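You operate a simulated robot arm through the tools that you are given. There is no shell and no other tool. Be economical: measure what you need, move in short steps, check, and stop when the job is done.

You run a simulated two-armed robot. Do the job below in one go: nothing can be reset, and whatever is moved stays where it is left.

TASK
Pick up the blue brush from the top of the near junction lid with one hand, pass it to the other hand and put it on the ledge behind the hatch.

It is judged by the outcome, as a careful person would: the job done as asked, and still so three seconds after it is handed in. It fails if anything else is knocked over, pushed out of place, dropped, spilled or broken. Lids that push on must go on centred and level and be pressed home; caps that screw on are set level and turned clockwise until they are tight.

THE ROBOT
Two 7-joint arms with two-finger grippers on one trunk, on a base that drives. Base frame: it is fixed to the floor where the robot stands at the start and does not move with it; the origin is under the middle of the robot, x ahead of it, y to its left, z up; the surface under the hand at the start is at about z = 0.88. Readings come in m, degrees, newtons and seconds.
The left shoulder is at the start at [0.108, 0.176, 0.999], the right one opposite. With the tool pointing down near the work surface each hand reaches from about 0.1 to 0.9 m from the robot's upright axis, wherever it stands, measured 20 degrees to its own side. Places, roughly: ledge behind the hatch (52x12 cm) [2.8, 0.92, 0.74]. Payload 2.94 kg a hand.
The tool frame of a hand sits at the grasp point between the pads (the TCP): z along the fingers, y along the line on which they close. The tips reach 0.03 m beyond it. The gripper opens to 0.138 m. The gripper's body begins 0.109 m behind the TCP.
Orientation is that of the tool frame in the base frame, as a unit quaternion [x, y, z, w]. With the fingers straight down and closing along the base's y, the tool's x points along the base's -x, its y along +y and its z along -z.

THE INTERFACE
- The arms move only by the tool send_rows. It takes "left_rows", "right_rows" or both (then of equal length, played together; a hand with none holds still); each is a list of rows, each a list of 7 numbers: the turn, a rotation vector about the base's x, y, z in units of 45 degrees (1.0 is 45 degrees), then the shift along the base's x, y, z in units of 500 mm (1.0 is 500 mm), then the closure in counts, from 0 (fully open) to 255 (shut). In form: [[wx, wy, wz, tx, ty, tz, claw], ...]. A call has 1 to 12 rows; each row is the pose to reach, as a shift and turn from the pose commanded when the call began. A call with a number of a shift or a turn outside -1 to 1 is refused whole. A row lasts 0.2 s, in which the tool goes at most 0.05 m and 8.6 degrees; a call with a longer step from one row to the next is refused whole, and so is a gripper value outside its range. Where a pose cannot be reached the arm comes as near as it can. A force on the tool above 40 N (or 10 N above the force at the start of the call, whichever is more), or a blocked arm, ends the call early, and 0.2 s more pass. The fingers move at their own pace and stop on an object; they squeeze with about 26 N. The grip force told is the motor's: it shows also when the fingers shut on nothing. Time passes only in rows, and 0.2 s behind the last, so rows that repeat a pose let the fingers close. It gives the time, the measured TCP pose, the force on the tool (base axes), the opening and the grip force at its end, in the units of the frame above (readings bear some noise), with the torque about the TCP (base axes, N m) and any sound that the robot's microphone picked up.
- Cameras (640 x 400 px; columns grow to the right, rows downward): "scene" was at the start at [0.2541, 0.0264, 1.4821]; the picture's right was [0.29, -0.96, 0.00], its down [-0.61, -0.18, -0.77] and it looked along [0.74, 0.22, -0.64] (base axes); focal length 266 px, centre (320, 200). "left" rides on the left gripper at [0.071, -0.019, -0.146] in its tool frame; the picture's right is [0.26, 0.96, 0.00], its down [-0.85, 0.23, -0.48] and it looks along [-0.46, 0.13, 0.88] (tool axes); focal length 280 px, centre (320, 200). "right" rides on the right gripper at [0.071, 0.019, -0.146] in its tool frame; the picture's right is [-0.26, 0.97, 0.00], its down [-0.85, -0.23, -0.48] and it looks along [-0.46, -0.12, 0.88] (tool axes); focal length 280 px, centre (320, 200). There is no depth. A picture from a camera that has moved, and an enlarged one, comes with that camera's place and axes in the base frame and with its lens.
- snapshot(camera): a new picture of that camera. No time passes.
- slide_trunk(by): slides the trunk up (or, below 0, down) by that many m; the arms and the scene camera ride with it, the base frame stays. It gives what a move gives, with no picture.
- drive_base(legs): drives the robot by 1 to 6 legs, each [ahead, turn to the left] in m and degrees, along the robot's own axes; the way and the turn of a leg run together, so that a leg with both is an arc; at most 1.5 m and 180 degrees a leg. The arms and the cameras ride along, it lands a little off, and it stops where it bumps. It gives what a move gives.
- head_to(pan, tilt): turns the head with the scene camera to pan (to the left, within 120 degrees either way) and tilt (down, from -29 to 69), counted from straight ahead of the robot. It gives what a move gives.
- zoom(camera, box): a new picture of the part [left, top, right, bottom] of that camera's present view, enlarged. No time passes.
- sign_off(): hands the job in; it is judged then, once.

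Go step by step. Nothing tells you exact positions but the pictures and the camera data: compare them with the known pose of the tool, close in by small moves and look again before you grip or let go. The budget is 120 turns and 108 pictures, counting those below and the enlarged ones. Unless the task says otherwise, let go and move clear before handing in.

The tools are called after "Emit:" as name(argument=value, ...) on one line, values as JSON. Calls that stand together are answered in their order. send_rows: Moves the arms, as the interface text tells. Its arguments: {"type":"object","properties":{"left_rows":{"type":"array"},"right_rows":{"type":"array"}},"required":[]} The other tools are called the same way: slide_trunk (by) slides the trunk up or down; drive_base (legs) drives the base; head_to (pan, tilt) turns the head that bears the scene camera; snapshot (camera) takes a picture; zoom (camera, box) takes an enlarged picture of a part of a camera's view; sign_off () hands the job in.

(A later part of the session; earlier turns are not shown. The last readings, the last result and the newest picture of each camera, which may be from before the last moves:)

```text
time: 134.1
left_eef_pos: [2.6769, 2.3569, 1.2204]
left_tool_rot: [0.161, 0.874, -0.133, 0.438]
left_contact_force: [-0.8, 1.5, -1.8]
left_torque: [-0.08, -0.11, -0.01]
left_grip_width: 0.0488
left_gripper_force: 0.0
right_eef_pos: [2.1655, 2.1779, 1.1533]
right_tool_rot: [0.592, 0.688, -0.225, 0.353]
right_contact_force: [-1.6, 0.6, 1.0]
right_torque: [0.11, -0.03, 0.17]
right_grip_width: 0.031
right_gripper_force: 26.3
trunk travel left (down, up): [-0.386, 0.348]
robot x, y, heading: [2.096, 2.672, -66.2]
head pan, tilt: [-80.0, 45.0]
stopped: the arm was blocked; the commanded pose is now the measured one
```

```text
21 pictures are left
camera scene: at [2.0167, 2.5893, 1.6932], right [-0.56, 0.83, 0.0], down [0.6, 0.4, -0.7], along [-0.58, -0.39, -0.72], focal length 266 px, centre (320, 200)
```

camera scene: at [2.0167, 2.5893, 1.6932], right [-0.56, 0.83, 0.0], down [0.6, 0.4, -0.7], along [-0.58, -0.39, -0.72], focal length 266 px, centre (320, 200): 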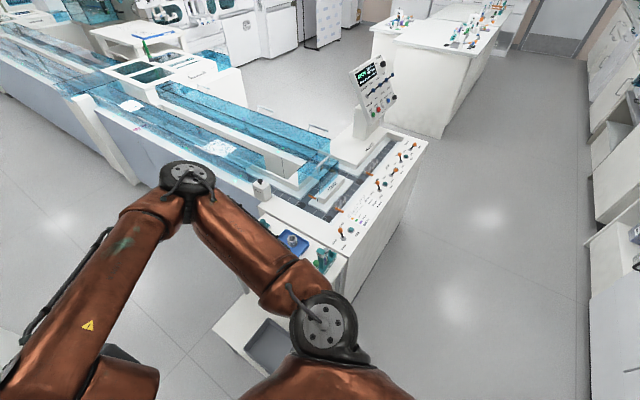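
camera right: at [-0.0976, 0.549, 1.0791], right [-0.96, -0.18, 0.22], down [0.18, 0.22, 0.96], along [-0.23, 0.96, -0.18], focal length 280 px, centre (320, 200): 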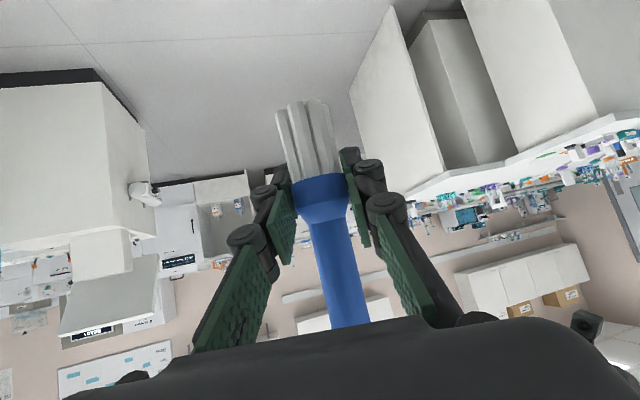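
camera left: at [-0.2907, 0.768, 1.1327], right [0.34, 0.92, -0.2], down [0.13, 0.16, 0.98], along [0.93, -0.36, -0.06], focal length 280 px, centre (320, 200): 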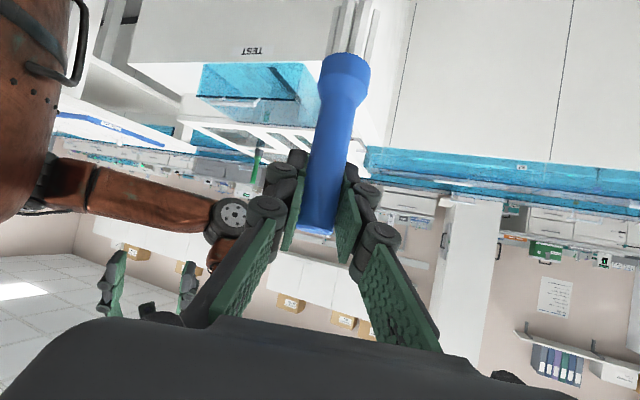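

The elbow is clear of the post; the remaining trouble is rocking. Let it die down with idle head moves.

Emit:
head_to(pan=-60, tilt=45)

Emit:
head_to(pan=-70, tilt=50)

Emit:
head_to(pan=-60, tilt=50)

Emit:
snapshot(camera="scene")

```text
time: 134.9
left_eef_pos: [2.5548, 2.2999, 1.2682]
left_tool_rot: [0.175, 0.855, -0.117, 0.475]
left_contact_force: [-0.2, -2.7, 1.6]
left_torque: [0.2, 0.19, 0.13]
left_grip_width: 0.0486
left_gripper_force: 0.1
right_eef_pos: [2.0665, 2.1538, 1.1276]
right_tool_rot: [0.6, 0.694, -0.161, 0.364]
right_contact_force: [-3.0, -2.2, -0.1]
right_torque: [0.32, -0.05, 0.13]
right_grip_width: 0.0311
right_gripper_force: 26.0
trunk travel left (down, up): [-0.386, 0.348]
robot x, y, heading: [2.0959, 2.676, -66.8]
head pan, tilt: [-60.0, 45.0]
```

```text
time: 135.7
left_eef_pos: [2.7259, 2.3787, 1.2201]
left_tool_rot: [0.131, 0.884, -0.146, 0.423]
left_contact_force: [3.1, 2.2, -1.1]
left_torque: [-0.17, 0.12, -0.24]
left_grip_width: 0.049
left_gripper_force: 0.0
right_eef_pos: [2.2323, 2.2269, 1.1501]
right_tool_rot: [0.553, 0.731, -0.207, 0.341]
right_contact_force: [-0.8, -2.5, 0.3]
right_torque: [0.35, -0.05, 0.21]
right_grip_width: 0.0309
right_gripper_force: 26.2
trunk travel left (down, up): [-0.386, 0.348]
robot x, y, heading: [2.0962, 2.6721, -65.5]
head pan, tilt: [-70.0, 50.0]
```

```text
time: 136.4
left_eef_pos: [2.5925, 2.3164, 1.2534]
left_tool_rot: [0.176, 0.86, -0.118, 0.465]
left_contact_force: [0.6, -0.8, -0.3]
left_torque: [0.11, 0.06, -0.02]
left_grip_width: 0.0485
left_gripper_force: 0.1
right_eef_pos: [2.0851, 2.1462, 1.1419]
right_tool_rot: [0.609, 0.678, -0.197, 0.363]
right_contact_force: [-5.2, -5.8, -0.4]
right_torque: [0.38, -0.27, 0.37]
right_grip_width: 0.031
right_gripper_force: 26.2
trunk travel left (down, up): [-0.386, 0.348]
robot x, y, heading: [2.0975, 2.673, -66.8]
head pan, tilt: [-60.0, 50.0]
```

```text
20 pictures are left
camera scene: at [1.9293, 2.5248, 1.6824], right [-0.8, 0.6, -0.04], down [0.51, 0.63, -0.58], along [-0.32, -0.49, -0.81], focal length 266 px, centre (320, 200)
```

scene: 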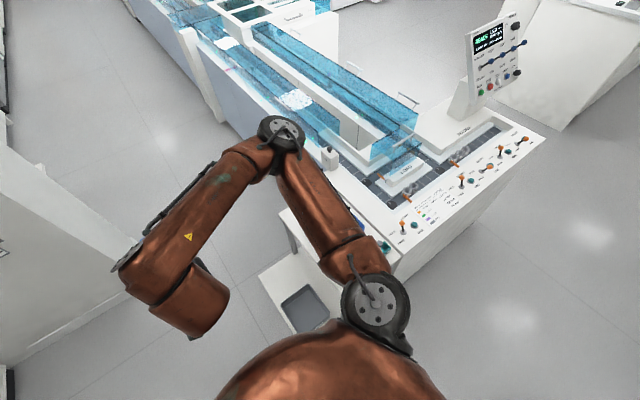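

Emit:
drive_base(legs=[[-0.15, 0]])

Emit:
head_to(pan=-40, tilt=50)

Emit:
head_to(pan=-45, tilt=50)

```text
time: 137.1
left_eef_pos: [2.7293, 2.4092, 1.2198]
left_tool_rot: [0.108, 0.884, -0.146, 0.43]
left_contact_force: [1.2, 0.0, 1.4]
left_torque: [-0.06, 0.19, -0.13]
left_grip_width: 0.0485
left_gripper_force: 0.0
right_eef_pos: [2.2486, 2.2322, 1.1516]
right_tool_rot: [0.525, 0.739, -0.226, 0.357]
right_contact_force: [1.0, 3.0, 1.5]
right_torque: [0.02, 0.24, -0.23]
right_grip_width: 0.031
right_gripper_force: 26.4
trunk travel left (down, up): [-0.386, 0.348]
robot x, y, heading: [2.1002, 2.6666, -63.8]
head pan, tilt: [-60.0, 50.0]
stopped in leg 1: the robot was blocked; the commanded pose is now the measured one
```

```text
time: 137.9
left_eef_pos: [2.6772, 2.3718, 1.1889]
left_tool_rot: [0.195, 0.867, -0.12, 0.443]
left_contact_force: [-0.6, -0.7, 0.6]
left_torque: [0.08, 0.05, 0.17]
left_grip_width: 0.0486
left_gripper_force: 0.1
right_eef_pos: [2.158, 2.1604, 1.1748]
right_tool_rot: [0.617, 0.64, -0.263, 0.374]
right_contact_force: [-1.1, 1.5, 1.0]
right_torque: [0.18, -0.05, 0.15]
right_grip_width: 0.031
right_gripper_force: 26.3
trunk travel left (down, up): [-0.386, 0.348]
robot x, y, heading: [2.095, 2.6793, -65.8]
head pan, tilt: [-40.0, 50.0]
```

```text
time: 138.6
left_eef_pos: [2.6547, 2.3621, 1.2351]
left_tool_rot: [0.127, 0.871, -0.132, 0.455]
left_contact_force: [2.1, -1.9, 2.9]
left_torque: [0.19, 0.34, 0.09]
left_grip_width: 0.0487
left_gripper_force: 0.1
right_eef_pos: [2.1706, 2.197, 1.1338]
right_tool_rot: [0.553, 0.722, -0.203, 0.362]
right_contact_force: [0.8, -1.6, 0.4]
right_torque: [0.09, 0.11, -0.12]
right_grip_width: 0.0309
right_gripper_force: 26.2
trunk travel left (down, up): [-0.386, 0.348]
robot x, y, heading: [2.1036, 2.6681, -63.9]
head pan, tilt: [-45.0, 50.0]
```

Emit:
head_to(pan=-100, tilt=66)

Emit:
snapshot(camera="scene")

Emit:
head_to(pan=80, tilt=60)

Emit:
snapshot(camera="scene")

```text
time: 139.8
left_eef_pos: [2.6821, 2.3834, 1.2301]
left_tool_rot: [0.118, 0.877, -0.135, 0.446]
left_contact_force: [2.1, 3.0, 1.5]
left_torque: [-0.13, 0.32, -0.38]
left_grip_width: 0.0486
left_gripper_force: 0.1
right_eef_pos: [2.1987, 2.2106, 1.1403]
right_tool_rot: [0.54, 0.731, -0.207, 0.362]
right_contact_force: [4.1, 0.6, 1.3]
right_torque: [0.14, 0.33, -0.28]
right_grip_width: 0.0001
right_gripper_force: 26.0
trunk travel left (down, up): [-0.386, 0.348]
robot x, y, heading: [2.097, 2.6696, -64.2]
head pan, tilt: [-100.0, 66.0]
```

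```text
19 pictures are left
camera scene: at [2.1446, 2.6711, 1.6736], right [-0.28, 0.96, -0.01], down [0.85, 0.24, -0.46], along [-0.44, -0.14, -0.89], focal length 266 px, centre (320, 200)
```

scene: 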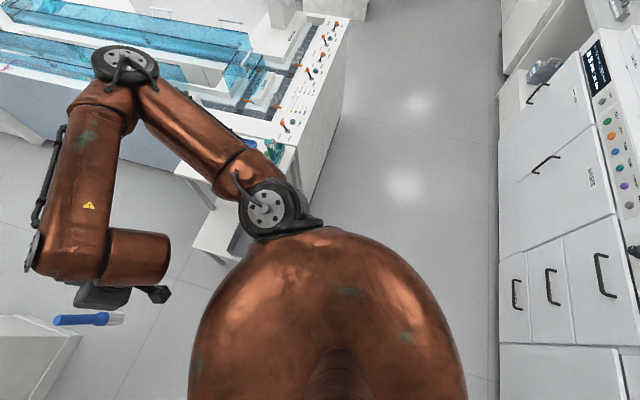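

```text
time: 142.5
left_eef_pos: [2.5847, 2.3241, 1.2347]
left_tool_rot: [0.188, 0.854, -0.116, 0.471]
left_contact_force: [-7.8, -5.3, -3.3]
left_torque: [0.15, -0.87, 0.73]
left_grip_width: 0.049
left_gripper_force: 0.0
right_eef_pos: [2.096, 2.1627, 1.1303]
right_tool_rot: [0.595, 0.685, -0.196, 0.372]
right_contact_force: [-6.7, -4.7, -0.9]
right_torque: [0.23, -0.43, 0.57]
right_grip_width: 0.0
right_gripper_force: 26.2
trunk travel left (down, up): [-0.386, 0.348]
robot x, y, heading: [2.0983, 2.6844, -65.9]
head pan, tilt: [80.0, 60.0]
```

```text
18 pictures are left
camera scene: at [2.1394, 2.651, 1.6747], right [0.24, -0.97, 0.0], down [-0.83, -0.2, -0.52], along [0.5, 0.13, -0.85], focal length 266 px, centre (320, 200)
```

scene: 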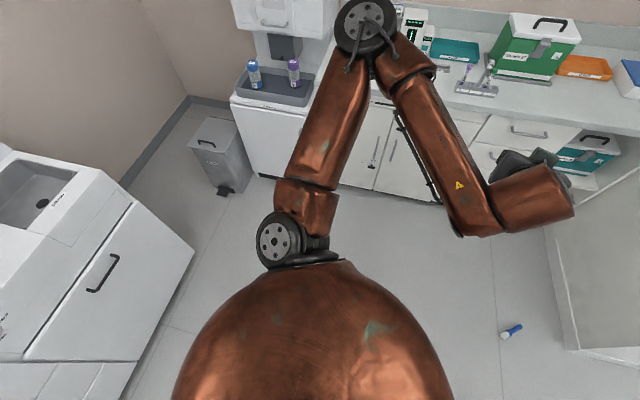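

The brush slipped out during the rocking and lies on the floor at about (2.53, 1.66); it can be fetched. First calm the robot by lowering the trunk a little and idling.

Emit:
slide_trunk(by=-0.06)

Emit:
head_to(pan=79, tilt=60)

Emit:
head_to(pan=78, tilt=60)

Emit:
head_to(pan=77, tilt=60)

```text
time: 143.1
left_eef_pos: [2.745, 2.3986, 1.1296]
left_tool_rot: [0.183, 0.877, -0.137, 0.423]
left_contact_force: [-1.0, 1.5, -0.6]
left_torque: [-0.04, 0.03, 0.02]
left_grip_width: 0.0487
left_gripper_force: 0.1
right_eef_pos: [2.2251, 2.1864, 1.1426]
right_tool_rot: [0.603, 0.652, -0.283, 0.362]
right_contact_force: [-1.0, -0.7, 0.9]
right_torque: [0.07, -0.1, 0.17]
right_grip_width: 0.0
right_gripper_force: 26.6
trunk travel left (down, up): [-0.361, 0.373]
robot x, y, heading: [2.0965, 2.6746, -66.1]
head pan, tilt: [80.0, 60.0]
stopped: the arm was blocked; the commanded pose is now the measured one
```

```text
time: 143.7
left_eef_pos: [2.6952, 2.3883, 1.1671]
left_tool_rot: [0.159, 0.876, -0.127, 0.438]
left_contact_force: [0.9, -1.0, 0.0]
left_torque: [0.15, 0.18, 0.09]
left_grip_width: 0.0487
left_gripper_force: 0.1
right_eef_pos: [2.1957, 2.2004, 1.1114]
right_tool_rot: [0.57, 0.701, -0.235, 0.358]
right_contact_force: [1.3, -0.5, 0.1]
right_torque: [-0.02, 0.06, -0.13]
right_grip_width: 0.0
right_gripper_force: 26.1
trunk travel left (down, up): [-0.361, 0.373]
robot x, y, heading: [2.0986, 2.6702, -64.1]
head pan, tilt: [79.0, 60.0]
```

```text
time: 144.3
left_eef_pos: [2.7236, 2.3895, 1.1399]
left_tool_rot: [0.2, 0.869, -0.124, 0.436]
left_contact_force: [-0.4, 0.4, 0.0]
left_torque: [-0.05, 0.03, -0.02]
left_grip_width: 0.0487
left_gripper_force: 0.0
right_eef_pos: [2.2003, 2.1699, 1.1483]
right_tool_rot: [0.617, 0.638, -0.278, 0.368]
right_contact_force: [0.0, -1.8, 1.1]
right_torque: [0.21, -0.03, 0.07]
right_grip_width: 0.0
right_gripper_force: 25.7
trunk travel left (down, up): [-0.361, 0.373]
robot x, y, heading: [2.0951, 2.6783, -66.0]
head pan, tilt: [78.0, 60.0]
```

```text
time: 144.9
left_eef_pos: [2.7189, 2.4088, 1.164]
left_tool_rot: [0.15, 0.879, -0.128, 0.435]
left_contact_force: [2.3, 2.6, 1.1]
left_torque: [-0.18, 0.18, -0.3]
left_grip_width: 0.0486
left_gripper_force: 0.2
right_eef_pos: [2.221, 2.2113, 1.1148]
right_tool_rot: [0.561, 0.708, -0.238, 0.356]
right_contact_force: [3.0, -0.2, -0.5]
right_torque: [-0.04, 0.25, -0.25]
right_grip_width: 0.0
right_gripper_force: 26.2
trunk travel left (down, up): [-0.361, 0.373]
robot x, y, heading: [2.1003, 2.6741, -63.5]
head pan, tilt: [77.0, 60.0]
```

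Emit:
drive_base(legs=[[0, 40]])

Emit:
drive_base(legs=[[0, 40]])

```text
time: 145.6
left_eef_pos: [2.7294, 2.3952, 1.1476]
left_tool_rot: [0.185, 0.864, -0.142, 0.447]
left_contact_force: [-1.0, 0.3, 0.2]
left_torque: [-0.03, 0.02, 0.05]
left_grip_width: 0.0485
left_gripper_force: 0.1
right_eef_pos: [2.1973, 2.1784, 1.1388]
right_tool_rot: [0.614, 0.635, -0.291, 0.367]
right_contact_force: [-0.3, -0.3, 0.2]
right_torque: [0.04, -0.04, 0.09]
right_grip_width: 0.0
right_gripper_force: 26.6
trunk travel left (down, up): [-0.361, 0.373]
robot x, y, heading: [2.1, 2.6739, -65.2]
head pan, tilt: [77.0, 60.0]
stopped in leg 1: the robot was blocked; the commanded pose is now the measured one
```

```text
time: 146.4
left_eef_pos: [2.6157, 2.3337, 1.1763]
left_tool_rot: [0.166, 0.861, -0.12, 0.466]
left_contact_force: [-3.4, -5.5, -5.3]
left_torque: [0.09, -0.73, 0.49]
left_grip_width: 0.0489
left_gripper_force: 0.0
right_eef_pos: [2.2492, 2.2794, 1.0094]
right_tool_rot: [0.523, 0.771, -0.088, 0.354]
right_contact_force: [-2.8, -4.2, 0.0]
right_torque: [0.33, -0.3, 0.45]
right_grip_width: 0.0
right_gripper_force: 25.8
trunk travel left (down, up): [-0.361, 0.373]
robot x, y, heading: [2.106, 2.6505, -59.3]
head pan, tilt: [77.0, 60.0]
stopped in leg 1: the robot was blocked; the commanded pose is now the measured one
```

Emit:
head_to(pan=-70, tilt=60)

Emit:
snapshot(camera="scene")

Emit:
snapshot(camera="right")

```text
time: 148.7
left_eef_pos: [2.6617, 2.375, 1.1762]
left_tool_rot: [0.135, 0.869, -0.133, 0.458]
left_contact_force: [-6.3, -6.1, 0.3]
left_torque: [0.46, -0.41, 0.82]
left_grip_width: 0.0486
left_gripper_force: 0.0
right_eef_pos: [2.2985, 2.3009, 1.0132]
right_tool_rot: [0.512, 0.772, -0.09, 0.365]
right_contact_force: [9.7, 15.0, 0.9]
right_torque: [-1.22, 0.79, -1.27]
right_grip_width: 0.0
right_gripper_force: 26.3
trunk travel left (down, up): [-0.361, 0.373]
robot x, y, heading: [2.1104, 2.6559, -58.7]
head pan, tilt: [-70.0, 60.0]
```

```text
17 pictures are left
camera scene: at [2.1284, 2.5903, 1.6524], right [-0.78, 0.63, 0.01], down [0.53, 0.67, -0.52], along [-0.34, -0.4, -0.85], focal length 266 px, centre (320, 200)
```

scene: 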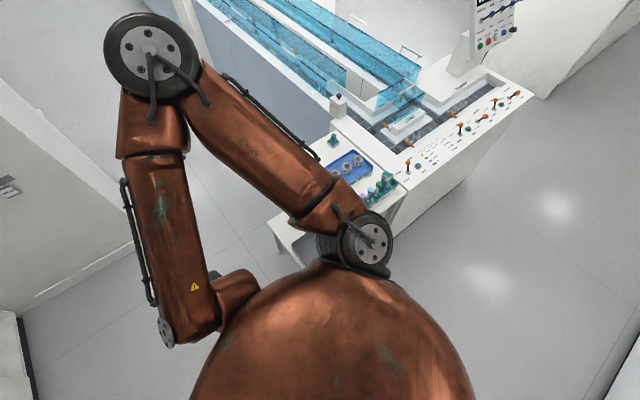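

```text
16 pictures are left
camera right: at [2.2316, 2.4347, 1.0771], right [0.88, 0.25, 0.4], down [-0.24, -0.48, 0.84], along [0.4, -0.84, -0.36], focal length 280 px, centre (320, 200)
```

right: 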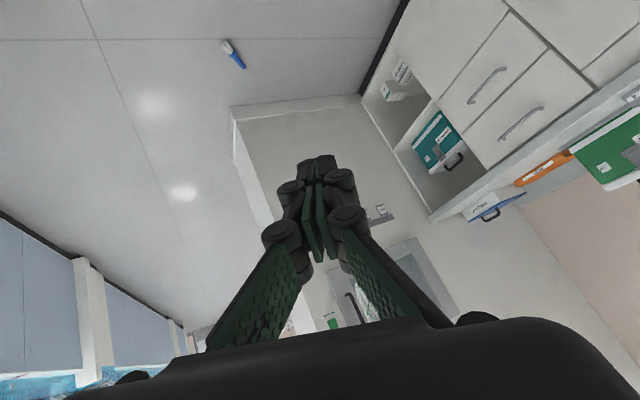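

Now the right elbow has swung up clear of the table and the items there are intact. Try turning left again.

Emit:
drive_base(legs=[[0, 40]])

Emit:
drive_base(legs=[[0.1, 0]])

```text
time: 149.4
left_eef_pos: [2.7265, 2.4224, 1.1423]
left_tool_rot: [0.146, 0.875, -0.161, 0.433]
left_contact_force: [-1.4, 7.8, 2.2]
left_torque: [-0.44, 0.08, -0.48]
left_grip_width: 0.0489
left_gripper_force: 0.1
right_eef_pos: [2.3147, 2.3184, 0.9818]
right_tool_rot: [0.466, 0.798, -0.221, 0.312]
right_contact_force: [2.0, 1.5, 0.0]
right_torque: [-0.14, 0.03, -0.06]
right_grip_width: 0.0002
right_gripper_force: 26.6
trunk travel left (down, up): [-0.361, 0.373]
robot x, y, heading: [2.1087, 2.6535, -58.7]
head pan, tilt: [-70.0, 60.0]
stopped in leg 1: the robot was blocked; the commanded pose is now the measured one
```

```text
time: 150.3
left_eef_pos: [2.5244, 2.2741, 1.1929]
left_tool_rot: [0.207, 0.838, -0.116, 0.492]
left_contact_force: [-3.7, -10.5, -0.8]
left_torque: [0.65, -0.23, 1.18]
left_grip_width: 0.0487
left_gripper_force: 0.1
right_eef_pos: [2.13, 2.1927, 0.9849]
right_tool_rot: [0.581, 0.723, -0.232, 0.293]
right_contact_force: [-2.9, -41.7, 25.3]
right_torque: [4.88, -0.3, 0.37]
right_grip_width: 0.0001
right_gripper_force: 26.5
trunk travel left (down, up): [-0.361, 0.373]
robot x, y, heading: [2.1208, 2.6325, -60.0]
head pan, tilt: [-70.0, 60.0]
stopped in leg 1: the robot was blocked; the commanded pose is now the measured one
```

The right hand seems to be pressed against the robot's own body; extend it forward and up.

Emit:
send_rows(right_rows=[[0, 0, 0, 0.03, -0.05, 0.03, 255], [0, 0, 0, 0.06, -0.1, 0.08, 255], [0, 0, 0, 0.1, -0.16, 0.14, 255], [0, 0, 0, 0.14, -0.22, 0.2, 255], [0, 0, 0, 0.17, -0.28, 0.26, 255], [0, 0, 0, 0.2, -0.33, 0.3, 255]])

Emit:
head_to(pan=-50, tilt=50)

Emit:
snapshot(camera="scene")

```text
time: 150.6
left_eef_pos: [2.6679, 2.3348, 1.1425]
left_tool_rot: [0.175, 0.865, -0.137, 0.451]
left_contact_force: [1.7, 0.6, -4.5]
left_torque: [-0.23, -0.31, -0.09]
left_grip_width: 0.0489
left_gripper_force: 0.1
right_eef_pos: [2.2917, 2.2409, 0.9824]
right_tool_rot: [0.513, 0.776, -0.213, 0.299]
right_contact_force: [-2.1, -3.8, 0.5]
right_torque: [0.39, -0.16, 0.31]
right_grip_width: 0.0
right_gripper_force: 26.2
trunk travel left (down, up): [-0.361, 0.373]
robot x, y, heading: [2.1223, 2.632, -60.0]
head pan, tilt: [-70.0, 60.0]
stopped in row 1 (right hand): the arm was blocked; the commanded pose is now the measured one
```

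```text
time: 151.4
left_eef_pos: [2.5605, 2.2724, 1.1753]
left_tool_rot: [0.209, 0.847, -0.113, 0.475]
left_contact_force: [0.3, -3.7, 1.5]
left_torque: [0.23, 0.18, 0.24]
left_grip_width: 0.0487
left_gripper_force: 0.1
right_eef_pos: [2.1967, 2.1969, 0.9837]
right_tool_rot: [0.551, 0.753, -0.186, 0.308]
right_contact_force: [-0.6, 0.5, -0.5]
right_torque: [-0.14, 0.02, -0.07]
right_grip_width: 0.0
right_gripper_force: 25.9
trunk travel left (down, up): [-0.361, 0.373]
robot x, y, heading: [2.1182, 2.6367, -60.0]
head pan, tilt: [-50.0, 50.0]
```

```text
15 pictures are left
camera scene: at [2.0431, 2.4812, 1.6607], right [-0.94, 0.34, -0.03], down [0.29, 0.74, -0.61], along [-0.19, -0.58, -0.79], focal length 266 px, centre (320, 200)
```

scene: 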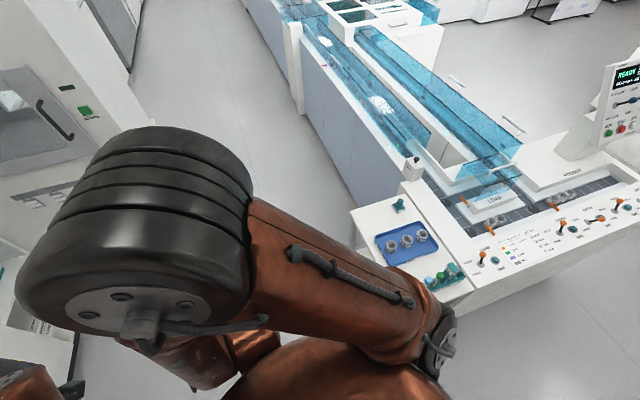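

Emit:
drive_base(legs=[[-0.25, 0]])

Emit:
drive_base(legs=[[-0.25, 0]])

Emit:
head_to(pan=0, tilt=45)

```text
time: 152.3
left_eef_pos: [2.7194, 2.3983, 1.1594]
left_tool_rot: [0.105, 0.878, -0.144, 0.444]
left_contact_force: [1.5, 0.4, 0.6]
left_torque: [0.0, 0.22, -0.17]
left_grip_width: 0.0487
left_gripper_force: 0.0
right_eef_pos: [2.3003, 2.2886, 0.9892]
right_tool_rot: [0.531, 0.765, -0.242, 0.274]
right_contact_force: [0.8, -0.4, 0.2]
right_torque: [-0.03, 0.15, -0.14]
right_grip_width: 0.0002
right_gripper_force: 25.8
trunk travel left (down, up): [-0.361, 0.373]
robot x, y, heading: [2.1159, 2.6453, -57.4]
head pan, tilt: [-50.0, 50.0]
stopped in leg 1: the robot was blocked; the commanded pose is now the measured one
```

```text
time: 153.1
left_eef_pos: [2.6185, 2.3397, 1.1704]
left_tool_rot: [0.144, 0.86, -0.12, 0.474]
left_contact_force: [-0.6, 0.2, -1.4]
left_torque: [-0.03, -0.18, -0.01]
left_grip_width: 0.0486
left_gripper_force: 0.1
right_eef_pos: [2.2501, 2.2515, 0.9642]
right_tool_rot: [0.513, 0.783, -0.182, 0.301]
right_contact_force: [3.8, 0.0, 0.5]
right_torque: [-0.01, 0.25, -0.18]
right_grip_width: 0.0
right_gripper_force: 26.2
trunk travel left (down, up): [-0.361, 0.373]
robot x, y, heading: [2.1143, 2.6431, -56.3]
head pan, tilt: [-50.0, 50.0]
stopped in leg 1: the robot was blocked; the commanded pose is now the measured one
```

```text
time: 154.2
left_eef_pos: [2.611, 2.3367, 1.1778]
left_tool_rot: [0.137, 0.859, -0.114, 0.48]
left_contact_force: [1.2, -0.2, 0.9]
left_torque: [0.01, 0.1, -0.05]
left_grip_width: 0.0488
left_gripper_force: 0.1
right_eef_pos: [2.2276, 2.2438, 0.963]
right_tool_rot: [0.528, 0.776, -0.181, 0.292]
right_contact_force: [1.0, 0.3, -0.1]
right_torque: [0.0, 0.2, -0.1]
right_grip_width: 0.0001
right_gripper_force: 25.8
trunk travel left (down, up): [-0.361, 0.373]
robot x, y, heading: [2.1149, 2.646, -56.0]
head pan, tilt: [0.0, 45.0]
```

The rocking is calming. Idle more, then try very small drives.

Emit:
head_to(pan=1, tilt=45)

Emit:
head_to(pan=0, tilt=45)

Emit:
drive_base(legs=[[-0.04, 0]])

Emit:
snapshot(camera="scene")

```text
time: 154.8
left_eef_pos: [2.698, 2.3858, 1.1915]
left_tool_rot: [0.051, 0.872, -0.122, 0.471]
left_contact_force: [3.5, 3.5, 1.5]
left_torque: [-0.12, 0.35, -0.35]
left_grip_width: 0.0487
left_gripper_force: 0.1
right_eef_pos: [2.255, 2.2487, 0.9737]
right_tool_rot: [0.573, 0.737, -0.224, 0.282]
right_contact_force: [0.9, -1.0, 1.4]
right_torque: [0.13, 0.19, -0.17]
right_grip_width: 0.0
right_gripper_force: 26.2
trunk travel left (down, up): [-0.361, 0.373]
robot x, y, heading: [2.1189, 2.6427, -54.9]
head pan, tilt: [1.0, 45.0]
```

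```text
time: 155.5
left_eef_pos: [2.6196, 2.3383, 1.1771]
left_tool_rot: [0.132, 0.861, -0.115, 0.477]
left_contact_force: [-0.5, -1.1, 0.3]
left_torque: [0.0, -0.08, 0.02]
left_grip_width: 0.0485
left_gripper_force: 0.1
right_eef_pos: [2.2268, 2.2433, 0.9628]
right_tool_rot: [0.543, 0.766, -0.191, 0.287]
right_contact_force: [-0.6, 0.5, 0.1]
right_torque: [-0.07, -0.03, 0.03]
right_grip_width: 0.0001
right_gripper_force: 26.4
trunk travel left (down, up): [-0.361, 0.373]
robot x, y, heading: [2.1146, 2.6458, -56.1]
head pan, tilt: [0.0, 45.0]
```

```text
time: 156.2
left_eef_pos: [2.6631, 2.3769, 1.1941]
left_tool_rot: [0.045, 0.867, -0.106, 0.484]
left_contact_force: [1.2, -1.0, 0.6]
left_torque: [0.03, 0.08, 0.06]
left_grip_width: 0.049
left_gripper_force: 0.0
right_eef_pos: [2.2198, 2.2406, 0.9571]
right_tool_rot: [0.593, 0.728, -0.206, 0.277]
right_contact_force: [-0.1, 0.2, -1.2]
right_torque: [-0.05, 0.0, -0.03]
right_grip_width: 0.0003
right_gripper_force: 25.6
trunk travel left (down, up): [-0.361, 0.373]
robot x, y, heading: [2.1155, 2.6476, -55.2]
head pan, tilt: [0.0, 45.0]
stopped in leg 1: the robot was blocked; the commanded pose is now the measured one
```

```text
14 pictures are left
camera scene: at [2.236, 2.5779, 1.6704], right [-0.82, -0.57, 0.04], down [-0.43, 0.57, -0.7], along [0.38, -0.59, -0.71], focal length 266 px, centre (320, 200)
```

scene: 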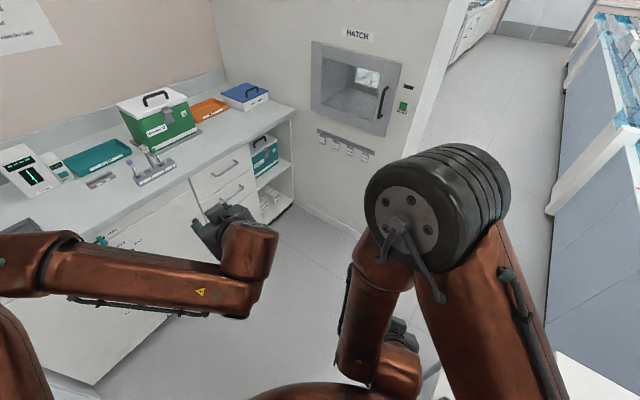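

Nothing touches visibly, so top-heaviness may be the culprit. Lower the trunk, which I need anyway for reaching the floor.

Emit:
slide_trunk(by=-0.2)

Emit:
slide_trunk(by=-0.15)

Emit:
head_to(pan=5, tilt=45)

Emit:
head_to(pan=0, tilt=45)

```text
time: 156.5
left_eef_pos: [2.5694, 2.3136, 1.194]
left_tool_rot: [0.109, 0.852, -0.095, 0.504]
left_contact_force: [-7.5, -4.7, -2.8]
left_torque: [0.17, -0.69, 0.61]
left_grip_width: 0.0487
left_gripper_force: 0.0
right_eef_pos: [2.1624, 2.2165, 0.9403]
right_tool_rot: [0.578, 0.749, -0.163, 0.278]
right_contact_force: [-6.4, 1.9, -0.4]
right_torque: [-0.27, -0.51, 0.25]
right_grip_width: 0.0
right_gripper_force: 25.9
trunk travel left (down, up): [-0.359, 0.375]
robot x, y, heading: [2.1145, 2.6512, -55.6]
head pan, tilt: [0.0, 45.0]
stopped: the arm was blocked; the commanded pose is now the measured one
```

```text
time: 156.9
left_eef_pos: [2.6727, 2.4034, 1.1679]
left_tool_rot: [0.063, 0.875, -0.145, 0.458]
left_contact_force: [1.1, 3.0, -3.3]
left_torque: [-0.26, -0.21, -0.22]
left_grip_width: 0.0486
left_gripper_force: 0.1
right_eef_pos: [2.2378, 2.2679, 0.9514]
right_tool_rot: [0.592, 0.733, -0.225, 0.249]
right_contact_force: [0.5, 0.2, -1.0]
right_torque: [-0.1, 0.01, -0.06]
right_grip_width: 0.0003
right_gripper_force: 26.3
trunk travel left (down, up): [-0.355, 0.379]
robot x, y, heading: [2.1119, 2.6484, -55.5]
head pan, tilt: [0.0, 45.0]
stopped: the arm was blocked; the commanded pose is now the measured one
```

```text
time: 157.6
left_eef_pos: [2.5915, 2.3403, 1.1899]
left_tool_rot: [0.09, 0.859, -0.129, 0.488]
left_contact_force: [-6.8, -4.9, -4.1]
left_torque: [0.03, -0.8, 0.54]
left_grip_width: 0.049
left_gripper_force: 0.0
right_eef_pos: [2.171, 2.2272, 0.9422]
right_tool_rot: [0.618, 0.722, -0.192, 0.245]
right_contact_force: [0.0, 0.0, -4.4]
right_torque: [-0.26, 0.02, -0.02]
right_grip_width: 0.0
right_gripper_force: 25.6
trunk travel left (down, up): [-0.355, 0.379]
robot x, y, heading: [2.1131, 2.6486, -55.8]
head pan, tilt: [5.0, 45.0]
```

```text
time: 158.2
left_eef_pos: [2.6939, 2.41, 1.1702]
left_tool_rot: [0.059, 0.876, -0.151, 0.454]
left_contact_force: [0.8, 2.3, -0.8]
left_torque: [-0.06, 0.09, -0.1]
left_grip_width: 0.0486
left_gripper_force: 0.1
right_eef_pos: [2.2543, 2.2723, 0.9633]
right_tool_rot: [0.59, 0.732, -0.235, 0.247]
right_contact_force: [1.3, -1.3, 1.8]
right_torque: [0.21, 0.07, -0.05]
right_grip_width: 0.0
right_gripper_force: 26.1
trunk travel left (down, up): [-0.355, 0.379]
robot x, y, heading: [2.117, 2.645, -55.3]
head pan, tilt: [0.0, 45.0]
```

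Emit:
send_rows(right_rows=[[0, 0, 0, 0.02, -0.08, 0, 200], [0, 0, 0, 0.04, -0.16, 0, 200], [0, 0, 0, 0.06, -0.24, 0, 200], [0, 0, 0, 0.06, -0.3, 0, 200]], left_rows=[[0, 0, 0, 0, 0, 0, 165], [0, 0, 0, 0, 0, 0, 165], [0, 0, 0, 0, 0, 0, 165], [0, 0, 0, 0, 0, 0, 165]])

Emit:
send_rows(right_rows=[[0, 0, 0, 0.02, -0.08, 0, 200], [0, 0, 0, 0.04, -0.16, 0, 200], [0, 0, 0, 0.06, -0.24, 0, 200], [0, 0, 0, 0.06, -0.3, 0, 200]])

Emit:
snapshot(camera="scene")

```text
time: 158.6
left_eef_pos: [2.644, 2.3808, 1.2268]
left_tool_rot: [-0.023, 0.863, -0.126, 0.489]
left_contact_force: [1.9, -7.7, -7.7]
left_torque: [0.24, -0.49, 0.69]
left_grip_width: 0.0488
left_gripper_force: 0.0
right_eef_pos: [2.1439, 2.1888, 0.9323]
right_tool_rot: [0.679, 0.668, -0.199, 0.23]
right_contact_force: [-0.8, 1.6, -0.2]
right_torque: [-0.17, -0.06, 0.03]
right_grip_width: 0.0299
right_gripper_force: 0.4
trunk travel left (down, up): [-0.355, 0.379]
robot x, y, heading: [2.1162, 2.6494, -55.4]
head pan, tilt: [0.0, 45.0]
stopped in row 2 (right hand): the arm was blocked; the commanded pose is now the measured one
```

```text
time: 159.2
left_eef_pos: [2.6435, 2.3882, 1.1667]
left_tool_rot: [0.045, 0.881, -0.141, 0.449]
left_contact_force: [8.0, 5.3, -19.2]
left_torque: [-0.86, -1.27, -0.61]
left_grip_width: 0.0488
left_gripper_force: 0.0
right_eef_pos: [2.2263, 2.1613, 0.9431]
right_tool_rot: [0.623, 0.715, -0.214, 0.234]
right_contact_force: [-0.2, 0.9, 0.0]
right_torque: [-0.08, -0.03, 0.02]
right_grip_width: 0.0299
right_gripper_force: 0.0
trunk travel left (down, up): [-0.355, 0.379]
robot x, y, heading: [2.1157, 2.6476, -55.4]
head pan, tilt: [0.0, 45.0]
stopped in row 2 (left hand): the arm was blocked; the commanded pose is now the measured one
```

```text
13 pictures are left
camera scene: at [2.1407, 2.516, 1.6641], right [-0.82, -0.57, -0.03], down [-0.38, 0.59, -0.71], along [0.42, -0.57, -0.71], focal length 266 px, centre (320, 200)
```

scene: 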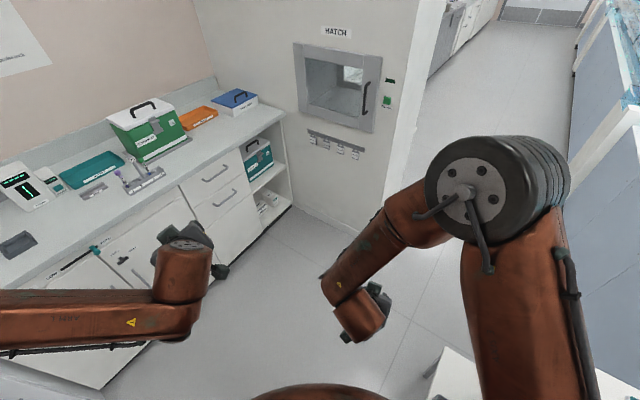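

Emit:
drive_base(legs=[[-0.6, -20]])

Emit:
drive_base(legs=[[-0.6, 20]])

Emit:
drive_base(legs=[[-0.6, 0]])

Emit:
drive_base(legs=[[0, -90]])

```text
time: 160.1
left_eef_pos: [2.5379, 2.3365, 1.2147]
left_tool_rot: [0.055, 0.859, -0.129, 0.493]
left_contact_force: [-11.1, 0.3, 6.7]
left_torque: [0.09, -0.09, 0.04]
left_grip_width: 0.0487
left_gripper_force: 0.0
right_eef_pos: [2.1207, 2.1114, 0.913]
right_tool_rot: [0.65, 0.702, -0.16, 0.24]
right_contact_force: [0.1, 0.8, 2.1]
right_torque: [-0.05, 0.07, -0.08]
right_grip_width: 0.0296
right_gripper_force: 0.1
trunk travel left (down, up): [-0.355, 0.379]
robot x, y, heading: [2.1036, 2.6575, -55.7]
head pan, tilt: [0.0, 45.0]
stopped in leg 1: the robot was blocked; the commanded pose is now the measured one
```

```text
time: 160.9
left_eef_pos: [2.6777, 2.4492, 1.1903]
left_tool_rot: [-0.017, 0.877, -0.141, 0.459]
left_contact_force: [4.2, 1.4, 1.3]
left_torque: [-0.14, 0.5, -0.32]
left_grip_width: 0.0489
left_gripper_force: 0.2
right_eef_pos: [2.197, 2.1906, 0.9284]
right_tool_rot: [0.651, 0.699, -0.212, 0.209]
right_contact_force: [-2.8, 1.4, -0.6]
right_torque: [-0.21, -0.28, 0.16]
right_grip_width: 0.0299
right_gripper_force: 0.0
trunk travel left (down, up): [-0.355, 0.379]
robot x, y, heading: [2.1018, 2.6638, -54.1]
head pan, tilt: [0.0, 45.0]
stopped in leg 1: the robot was blocked; the commanded pose is now the measured one
```

```text
time: 161.7
left_eef_pos: [2.6098, 2.3828, 1.2068]
left_tool_rot: [0.032, 0.863, -0.157, 0.48]
left_contact_force: [-2.7, -2.1, 6.2]
left_torque: [0.28, 0.4, 0.22]
left_grip_width: 0.0485
left_gripper_force: 0.0
right_eef_pos: [2.149, 2.1691, 0.9073]
right_tool_rot: [0.663, 0.691, -0.191, 0.216]
right_contact_force: [3.3, -2.2, -1.3]
right_torque: [0.06, 0.24, -0.17]
right_grip_width: 0.0297
right_gripper_force: 0.2
trunk travel left (down, up): [-0.355, 0.379]
robot x, y, heading: [2.1065, 2.6618, -56.4]
head pan, tilt: [0.0, 45.0]
stopped in leg 1: the robot was blocked; the commanded pose is now the measured one
```

```text
time: 162.4
left_eef_pos: [2.6305, 2.4064, 1.2317]
left_tool_rot: [-0.084, 0.866, -0.135, 0.475]
left_contact_force: [1.1, -2.7, 0.2]
left_torque: [0.17, 0.12, 0.17]
left_grip_width: 0.0487
left_gripper_force: 0.1
right_eef_pos: [2.0814, 2.176, 0.8727]
right_tool_rot: [0.725, 0.651, -0.159, 0.16]
right_contact_force: [-1.4, 1.7, 0.4]
right_torque: [-0.11, -0.17, 0.08]
right_grip_width: 0.0298
right_gripper_force: 0.1
trunk travel left (down, up): [-0.355, 0.379]
robot x, y, heading: [2.1037, 2.6577, -54.1]
head pan, tilt: [0.0, 45.0]
stopped in leg 1: the robot was blocked; the commanded pose is now the measured one
```

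Small gains per call; keep turning left with repeated short commands.

Emit:
drive_base(legs=[[0, 60]])

Emit:
drive_base(legs=[[0, 60]])

Emit:
drive_base(legs=[[0.5, 60]])

Emit:
drive_base(legs=[[0.5, 60]])

Emit:
head_to(pan=-90, tilt=60)

Emit:
snapshot(camera="scene")

```text
time: 163.4
left_eef_pos: [2.778, 2.5333, 1.1786]
left_tool_rot: [-0.123, 0.882, -0.145, 0.432]
left_contact_force: [3.9, -0.8, 2.8]
left_torque: [0.08, 0.44, 0.04]
left_grip_width: 0.0489
left_gripper_force: 0.0
right_eef_pos: [2.1961, 2.2712, 0.906]
right_tool_rot: [0.697, 0.663, -0.239, 0.129]
right_contact_force: [-2.5, 2.3, -1.4]
right_torque: [-0.31, -0.24, 0.12]
right_grip_width: 0.0297
right_gripper_force: 0.0
trunk travel left (down, up): [-0.355, 0.379]
robot x, y, heading: [2.1075, 2.654, -51.4]
head pan, tilt: [0.0, 45.0]
stopped in leg 1: the robot was blocked; the commanded pose is now the measured one
```

```text
time: 164.2
left_eef_pos: [2.5408, 2.3481, 1.2344]
left_tool_rot: [-0.016, 0.849, -0.122, 0.514]
left_contact_force: [-12.9, 4.9, -4.7]
left_torque: [-0.43, -1.27, -0.5]
left_grip_width: 0.0489
left_gripper_force: 0.1
right_eef_pos: [2.0378, 2.1868, 0.8388]
right_tool_rot: [0.727, 0.668, -0.129, 0.094]
right_contact_force: [2.1, -3.5, 1.4]
right_torque: [0.26, 0.18, -0.1]
right_grip_width: 0.0298
right_gripper_force: 0.0
trunk travel left (down, up): [-0.355, 0.379]
robot x, y, heading: [2.1191, 2.6479, -51.5]
head pan, tilt: [0.0, 45.0]
stopped in leg 1: the robot was blocked; the commanded pose is now the measured one
```

```text
time: 164.9
left_eef_pos: [2.7823, 2.5164, 1.1874]
left_tool_rot: [-0.165, 0.881, -0.154, 0.416]
left_contact_force: [4.9, -1.2, 2.0]
left_torque: [0.1, 0.65, 0.05]
left_grip_width: 0.0487
left_gripper_force: 0.1
right_eef_pos: [2.1386, 2.303, 0.8804]
right_tool_rot: [0.748, 0.618, -0.236, 0.04]
right_contact_force: [1.6, 2.0, -0.7]
right_torque: [-0.2, 0.22, 0.0]
right_grip_width: 0.0299
right_gripper_force: 0.1
trunk travel left (down, up): [-0.355, 0.379]
robot x, y, heading: [2.1231, 2.6391, -50.2]
head pan, tilt: [0.0, 45.0]
stopped in leg 1: the robot was blocked; the commanded pose is now the measured one
```

```text
time: 165.6
left_eef_pos: [2.5607, 2.3258, 1.2353]
left_tool_rot: [-0.05, 0.858, -0.138, 0.492]
left_contact_force: [-5.2, -1.2, -3.7]
left_torque: [-0.01, -0.67, 0.2]
left_grip_width: 0.0487
left_gripper_force: 0.1
right_eef_pos: [2.0159, 2.212, 0.8224]
right_tool_rot: [0.76, 0.635, -0.134, -0.003]
right_contact_force: [-0.5, -2.3, 1.1]
right_torque: [0.16, -0.16, -0.02]
right_grip_width: 0.0299
right_gripper_force: 0.1
trunk travel left (down, up): [-0.355, 0.379]
robot x, y, heading: [2.1348, 2.6247, -51.6]
head pan, tilt: [0.0, 45.0]
stopped in leg 1: the robot was blocked; the commanded pose is now the measured one
```

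```text
time: 167.3
left_eef_pos: [2.7251, 2.4693, 1.2104]
left_tool_rot: [-0.158, 0.87, -0.151, 0.443]
left_contact_force: [3.8, 4.4, 0.8]
left_torque: [-0.2, 0.42, -0.33]
left_grip_width: 0.0487
left_gripper_force: 0.0
right_eef_pos: [2.1112, 2.2793, 0.8516]
right_tool_rot: [0.738, 0.647, -0.191, -0.016]
right_contact_force: [0.4, -4.5, -3.3]
right_torque: [0.43, -0.02, -0.12]
right_grip_width: 0.0299
right_gripper_force: 0.0
trunk travel left (down, up): [-0.355, 0.379]
robot x, y, heading: [2.1263, 2.6323, -48.7]
head pan, tilt: [-90.0, 60.0]
```

```text
12 pictures are left
camera scene: at [2.1735, 2.5836, 1.6476], right [-0.66, 0.75, 0.02], down [0.63, 0.56, -0.54], along [-0.41, -0.34, -0.84], focal length 266 px, centre (320, 200)
```

scene: 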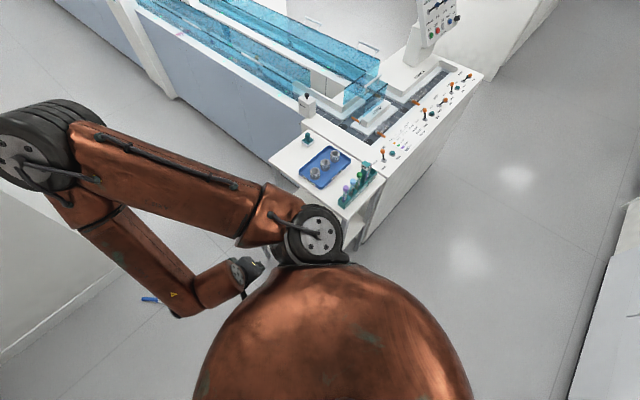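

The table and its items are untouched and nothing seems to hold the base, so the "blocks" look like effects of the rocking. I'll wait quietly for several seconds.

Emit:
head_to(pan=-90, tilt=60)

Emit:
head_to(pan=-90, tilt=60)

Emit:
head_to(pan=-90, tilt=60)

Emit:
head_to(pan=-90, tilt=60)

Emit:
head_to(pan=-90, tilt=60)

Emit:
head_to(pan=-90, tilt=60)

Emit:
head_to(pan=-90, tilt=60)

Emit:
head_to(pan=-90, tilt=60)

```text
time: 167.9
left_eef_pos: [2.6156, 2.3772, 1.2578]
left_tool_rot: [-0.15, 0.848, -0.133, 0.491]
left_contact_force: [3.4, -3.9, 2.0]
left_torque: [0.32, 0.24, 0.45]
left_grip_width: 0.0486
left_gripper_force: 0.0
right_eef_pos: [2.0275, 2.2225, 0.8151]
right_tool_rot: [0.753, 0.646, -0.121, -0.016]
right_contact_force: [-3.9, 0.9, 2.8]
right_torque: [-0.11, -0.38, 0.02]
right_grip_width: 0.0298
right_gripper_force: 0.0
trunk travel left (down, up): [-0.355, 0.379]
robot x, y, heading: [2.1287, 2.6297, -49.2]
head pan, tilt: [-90.0, 60.0]
```

```text
time: 168.5
left_eef_pos: [2.7082, 2.4633, 1.2201]
left_tool_rot: [-0.149, 0.867, -0.156, 0.449]
left_contact_force: [-3.2, -2.5, 2.0]
left_torque: [0.21, -0.04, 0.2]
left_grip_width: 0.0485
left_gripper_force: 0.0
right_eef_pos: [2.1, 2.2814, 0.8531]
right_tool_rot: [0.741, 0.645, -0.186, -0.011]
right_contact_force: [0.5, -0.8, -0.3]
right_torque: [0.09, 0.01, 0.02]
right_grip_width: 0.0296
right_gripper_force: 0.0
trunk travel left (down, up): [-0.355, 0.379]
robot x, y, heading: [2.126, 2.6338, -49.1]
head pan, tilt: [-90.0, 60.0]
```

```text
time: 169.1
left_eef_pos: [2.618, 2.3757, 1.2573]
left_tool_rot: [-0.145, 0.848, -0.133, 0.492]
left_contact_force: [-3.3, -4.0, 0.7]
left_torque: [0.23, -0.04, 0.39]
left_grip_width: 0.0489
left_gripper_force: 0.0
right_eef_pos: [2.0261, 2.2227, 0.8205]
right_tool_rot: [0.754, 0.643, -0.134, -0.018]
right_contact_force: [-4.2, -1.3, 2.9]
right_torque: [0.16, -0.37, -0.02]
right_grip_width: 0.0298
right_gripper_force: 0.1
trunk travel left (down, up): [-0.355, 0.379]
robot x, y, heading: [2.1284, 2.6296, -49.4]
head pan, tilt: [-90.0, 60.0]
```

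```text
time: 169.7
left_eef_pos: [2.7007, 2.4491, 1.2217]
left_tool_rot: [-0.147, 0.866, -0.152, 0.453]
left_contact_force: [0.7, -2.1, -1.0]
left_torque: [0.17, -0.03, 0.32]
left_grip_width: 0.0488
left_gripper_force: 0.1
right_eef_pos: [2.0961, 2.275, 0.8483]
right_tool_rot: [0.742, 0.645, -0.181, -0.013]
right_contact_force: [1.0, -1.1, -0.6]
right_torque: [0.11, 0.13, -0.04]
right_grip_width: 0.0294
right_gripper_force: 0.0
trunk travel left (down, up): [-0.355, 0.379]
robot x, y, heading: [2.1268, 2.6356, -49.4]
head pan, tilt: [-90.0, 60.0]
```

```text
time: 170.3
left_eef_pos: [2.6336, 2.3927, 1.2554]
left_tool_rot: [-0.159, 0.849, -0.136, 0.486]
left_contact_force: [-3.6, -2.9, 0.5]
left_torque: [0.11, -0.19, 0.24]
left_grip_width: 0.0488
left_gripper_force: 0.1
right_eef_pos: [2.0392, 2.2308, 0.8193]
right_tool_rot: [0.752, 0.646, -0.131, -0.015]
right_contact_force: [-3.0, 1.1, -0.3]
right_torque: [-0.05, -0.24, 0.03]
right_grip_width: 0.0299
right_gripper_force: 0.0
trunk travel left (down, up): [-0.355, 0.379]
robot x, y, heading: [2.1266, 2.6311, -49.9]
head pan, tilt: [-90.0, 60.0]
```

```text
time: 170.9
left_eef_pos: [2.6917, 2.4409, 1.2219]
left_tool_rot: [-0.145, 0.865, -0.148, 0.457]
left_contact_force: [2.5, 1.7, 0.2]
left_torque: [-0.08, 0.1, -0.09]
left_grip_width: 0.049
left_gripper_force: 0.2
right_eef_pos: [2.0886, 2.2711, 0.848]
right_tool_rot: [0.742, 0.646, -0.179, -0.013]
right_contact_force: [0.9, 0.0, -1.1]
right_torque: [0.11, 0.07, -0.01]
right_grip_width: 0.0298
right_gripper_force: 0.0
trunk travel left (down, up): [-0.355, 0.379]
robot x, y, heading: [2.1273, 2.6349, -49.1]
head pan, tilt: [-90.0, 60.0]
```

```text
time: 171.5
left_eef_pos: [2.6289, 2.3854, 1.2526]
left_tool_rot: [-0.145, 0.851, -0.135, 0.486]
left_contact_force: [-3.4, -2.7, 0.7]
left_torque: [0.13, -0.2, 0.27]
left_grip_width: 0.0487
left_gripper_force: 0.0
right_eef_pos: [2.0355, 2.2289, 0.8242]
right_tool_rot: [0.754, 0.642, -0.139, -0.018]
right_contact_force: [-3.6, -1.1, 0.3]
right_torque: [0.08, -0.42, 0.02]
right_grip_width: 0.0297
right_gripper_force: 0.8
trunk travel left (down, up): [-0.355, 0.379]
robot x, y, heading: [2.1283, 2.6325, -49.4]
head pan, tilt: [-90.0, 60.0]
```

```text
time: 172.1
left_eef_pos: [2.69, 2.4377, 1.2286]
left_tool_rot: [-0.14, 0.865, -0.154, 0.457]
left_contact_force: [-2.2, 0.3, 1.9]
left_torque: [0.1, 0.1, 0.1]
left_grip_width: 0.0488
left_gripper_force: 0.0
right_eef_pos: [2.0894, 2.2673, 0.8471]
right_tool_rot: [0.744, 0.645, -0.175, -0.013]
right_contact_force: [0.8, -1.4, -0.1]
right_torque: [0.17, 0.11, -0.04]
right_grip_width: 0.0296
right_gripper_force: 0.1
trunk travel left (down, up): [-0.355, 0.379]
robot x, y, heading: [2.129, 2.632, -49.5]
head pan, tilt: [-90.0, 60.0]
```

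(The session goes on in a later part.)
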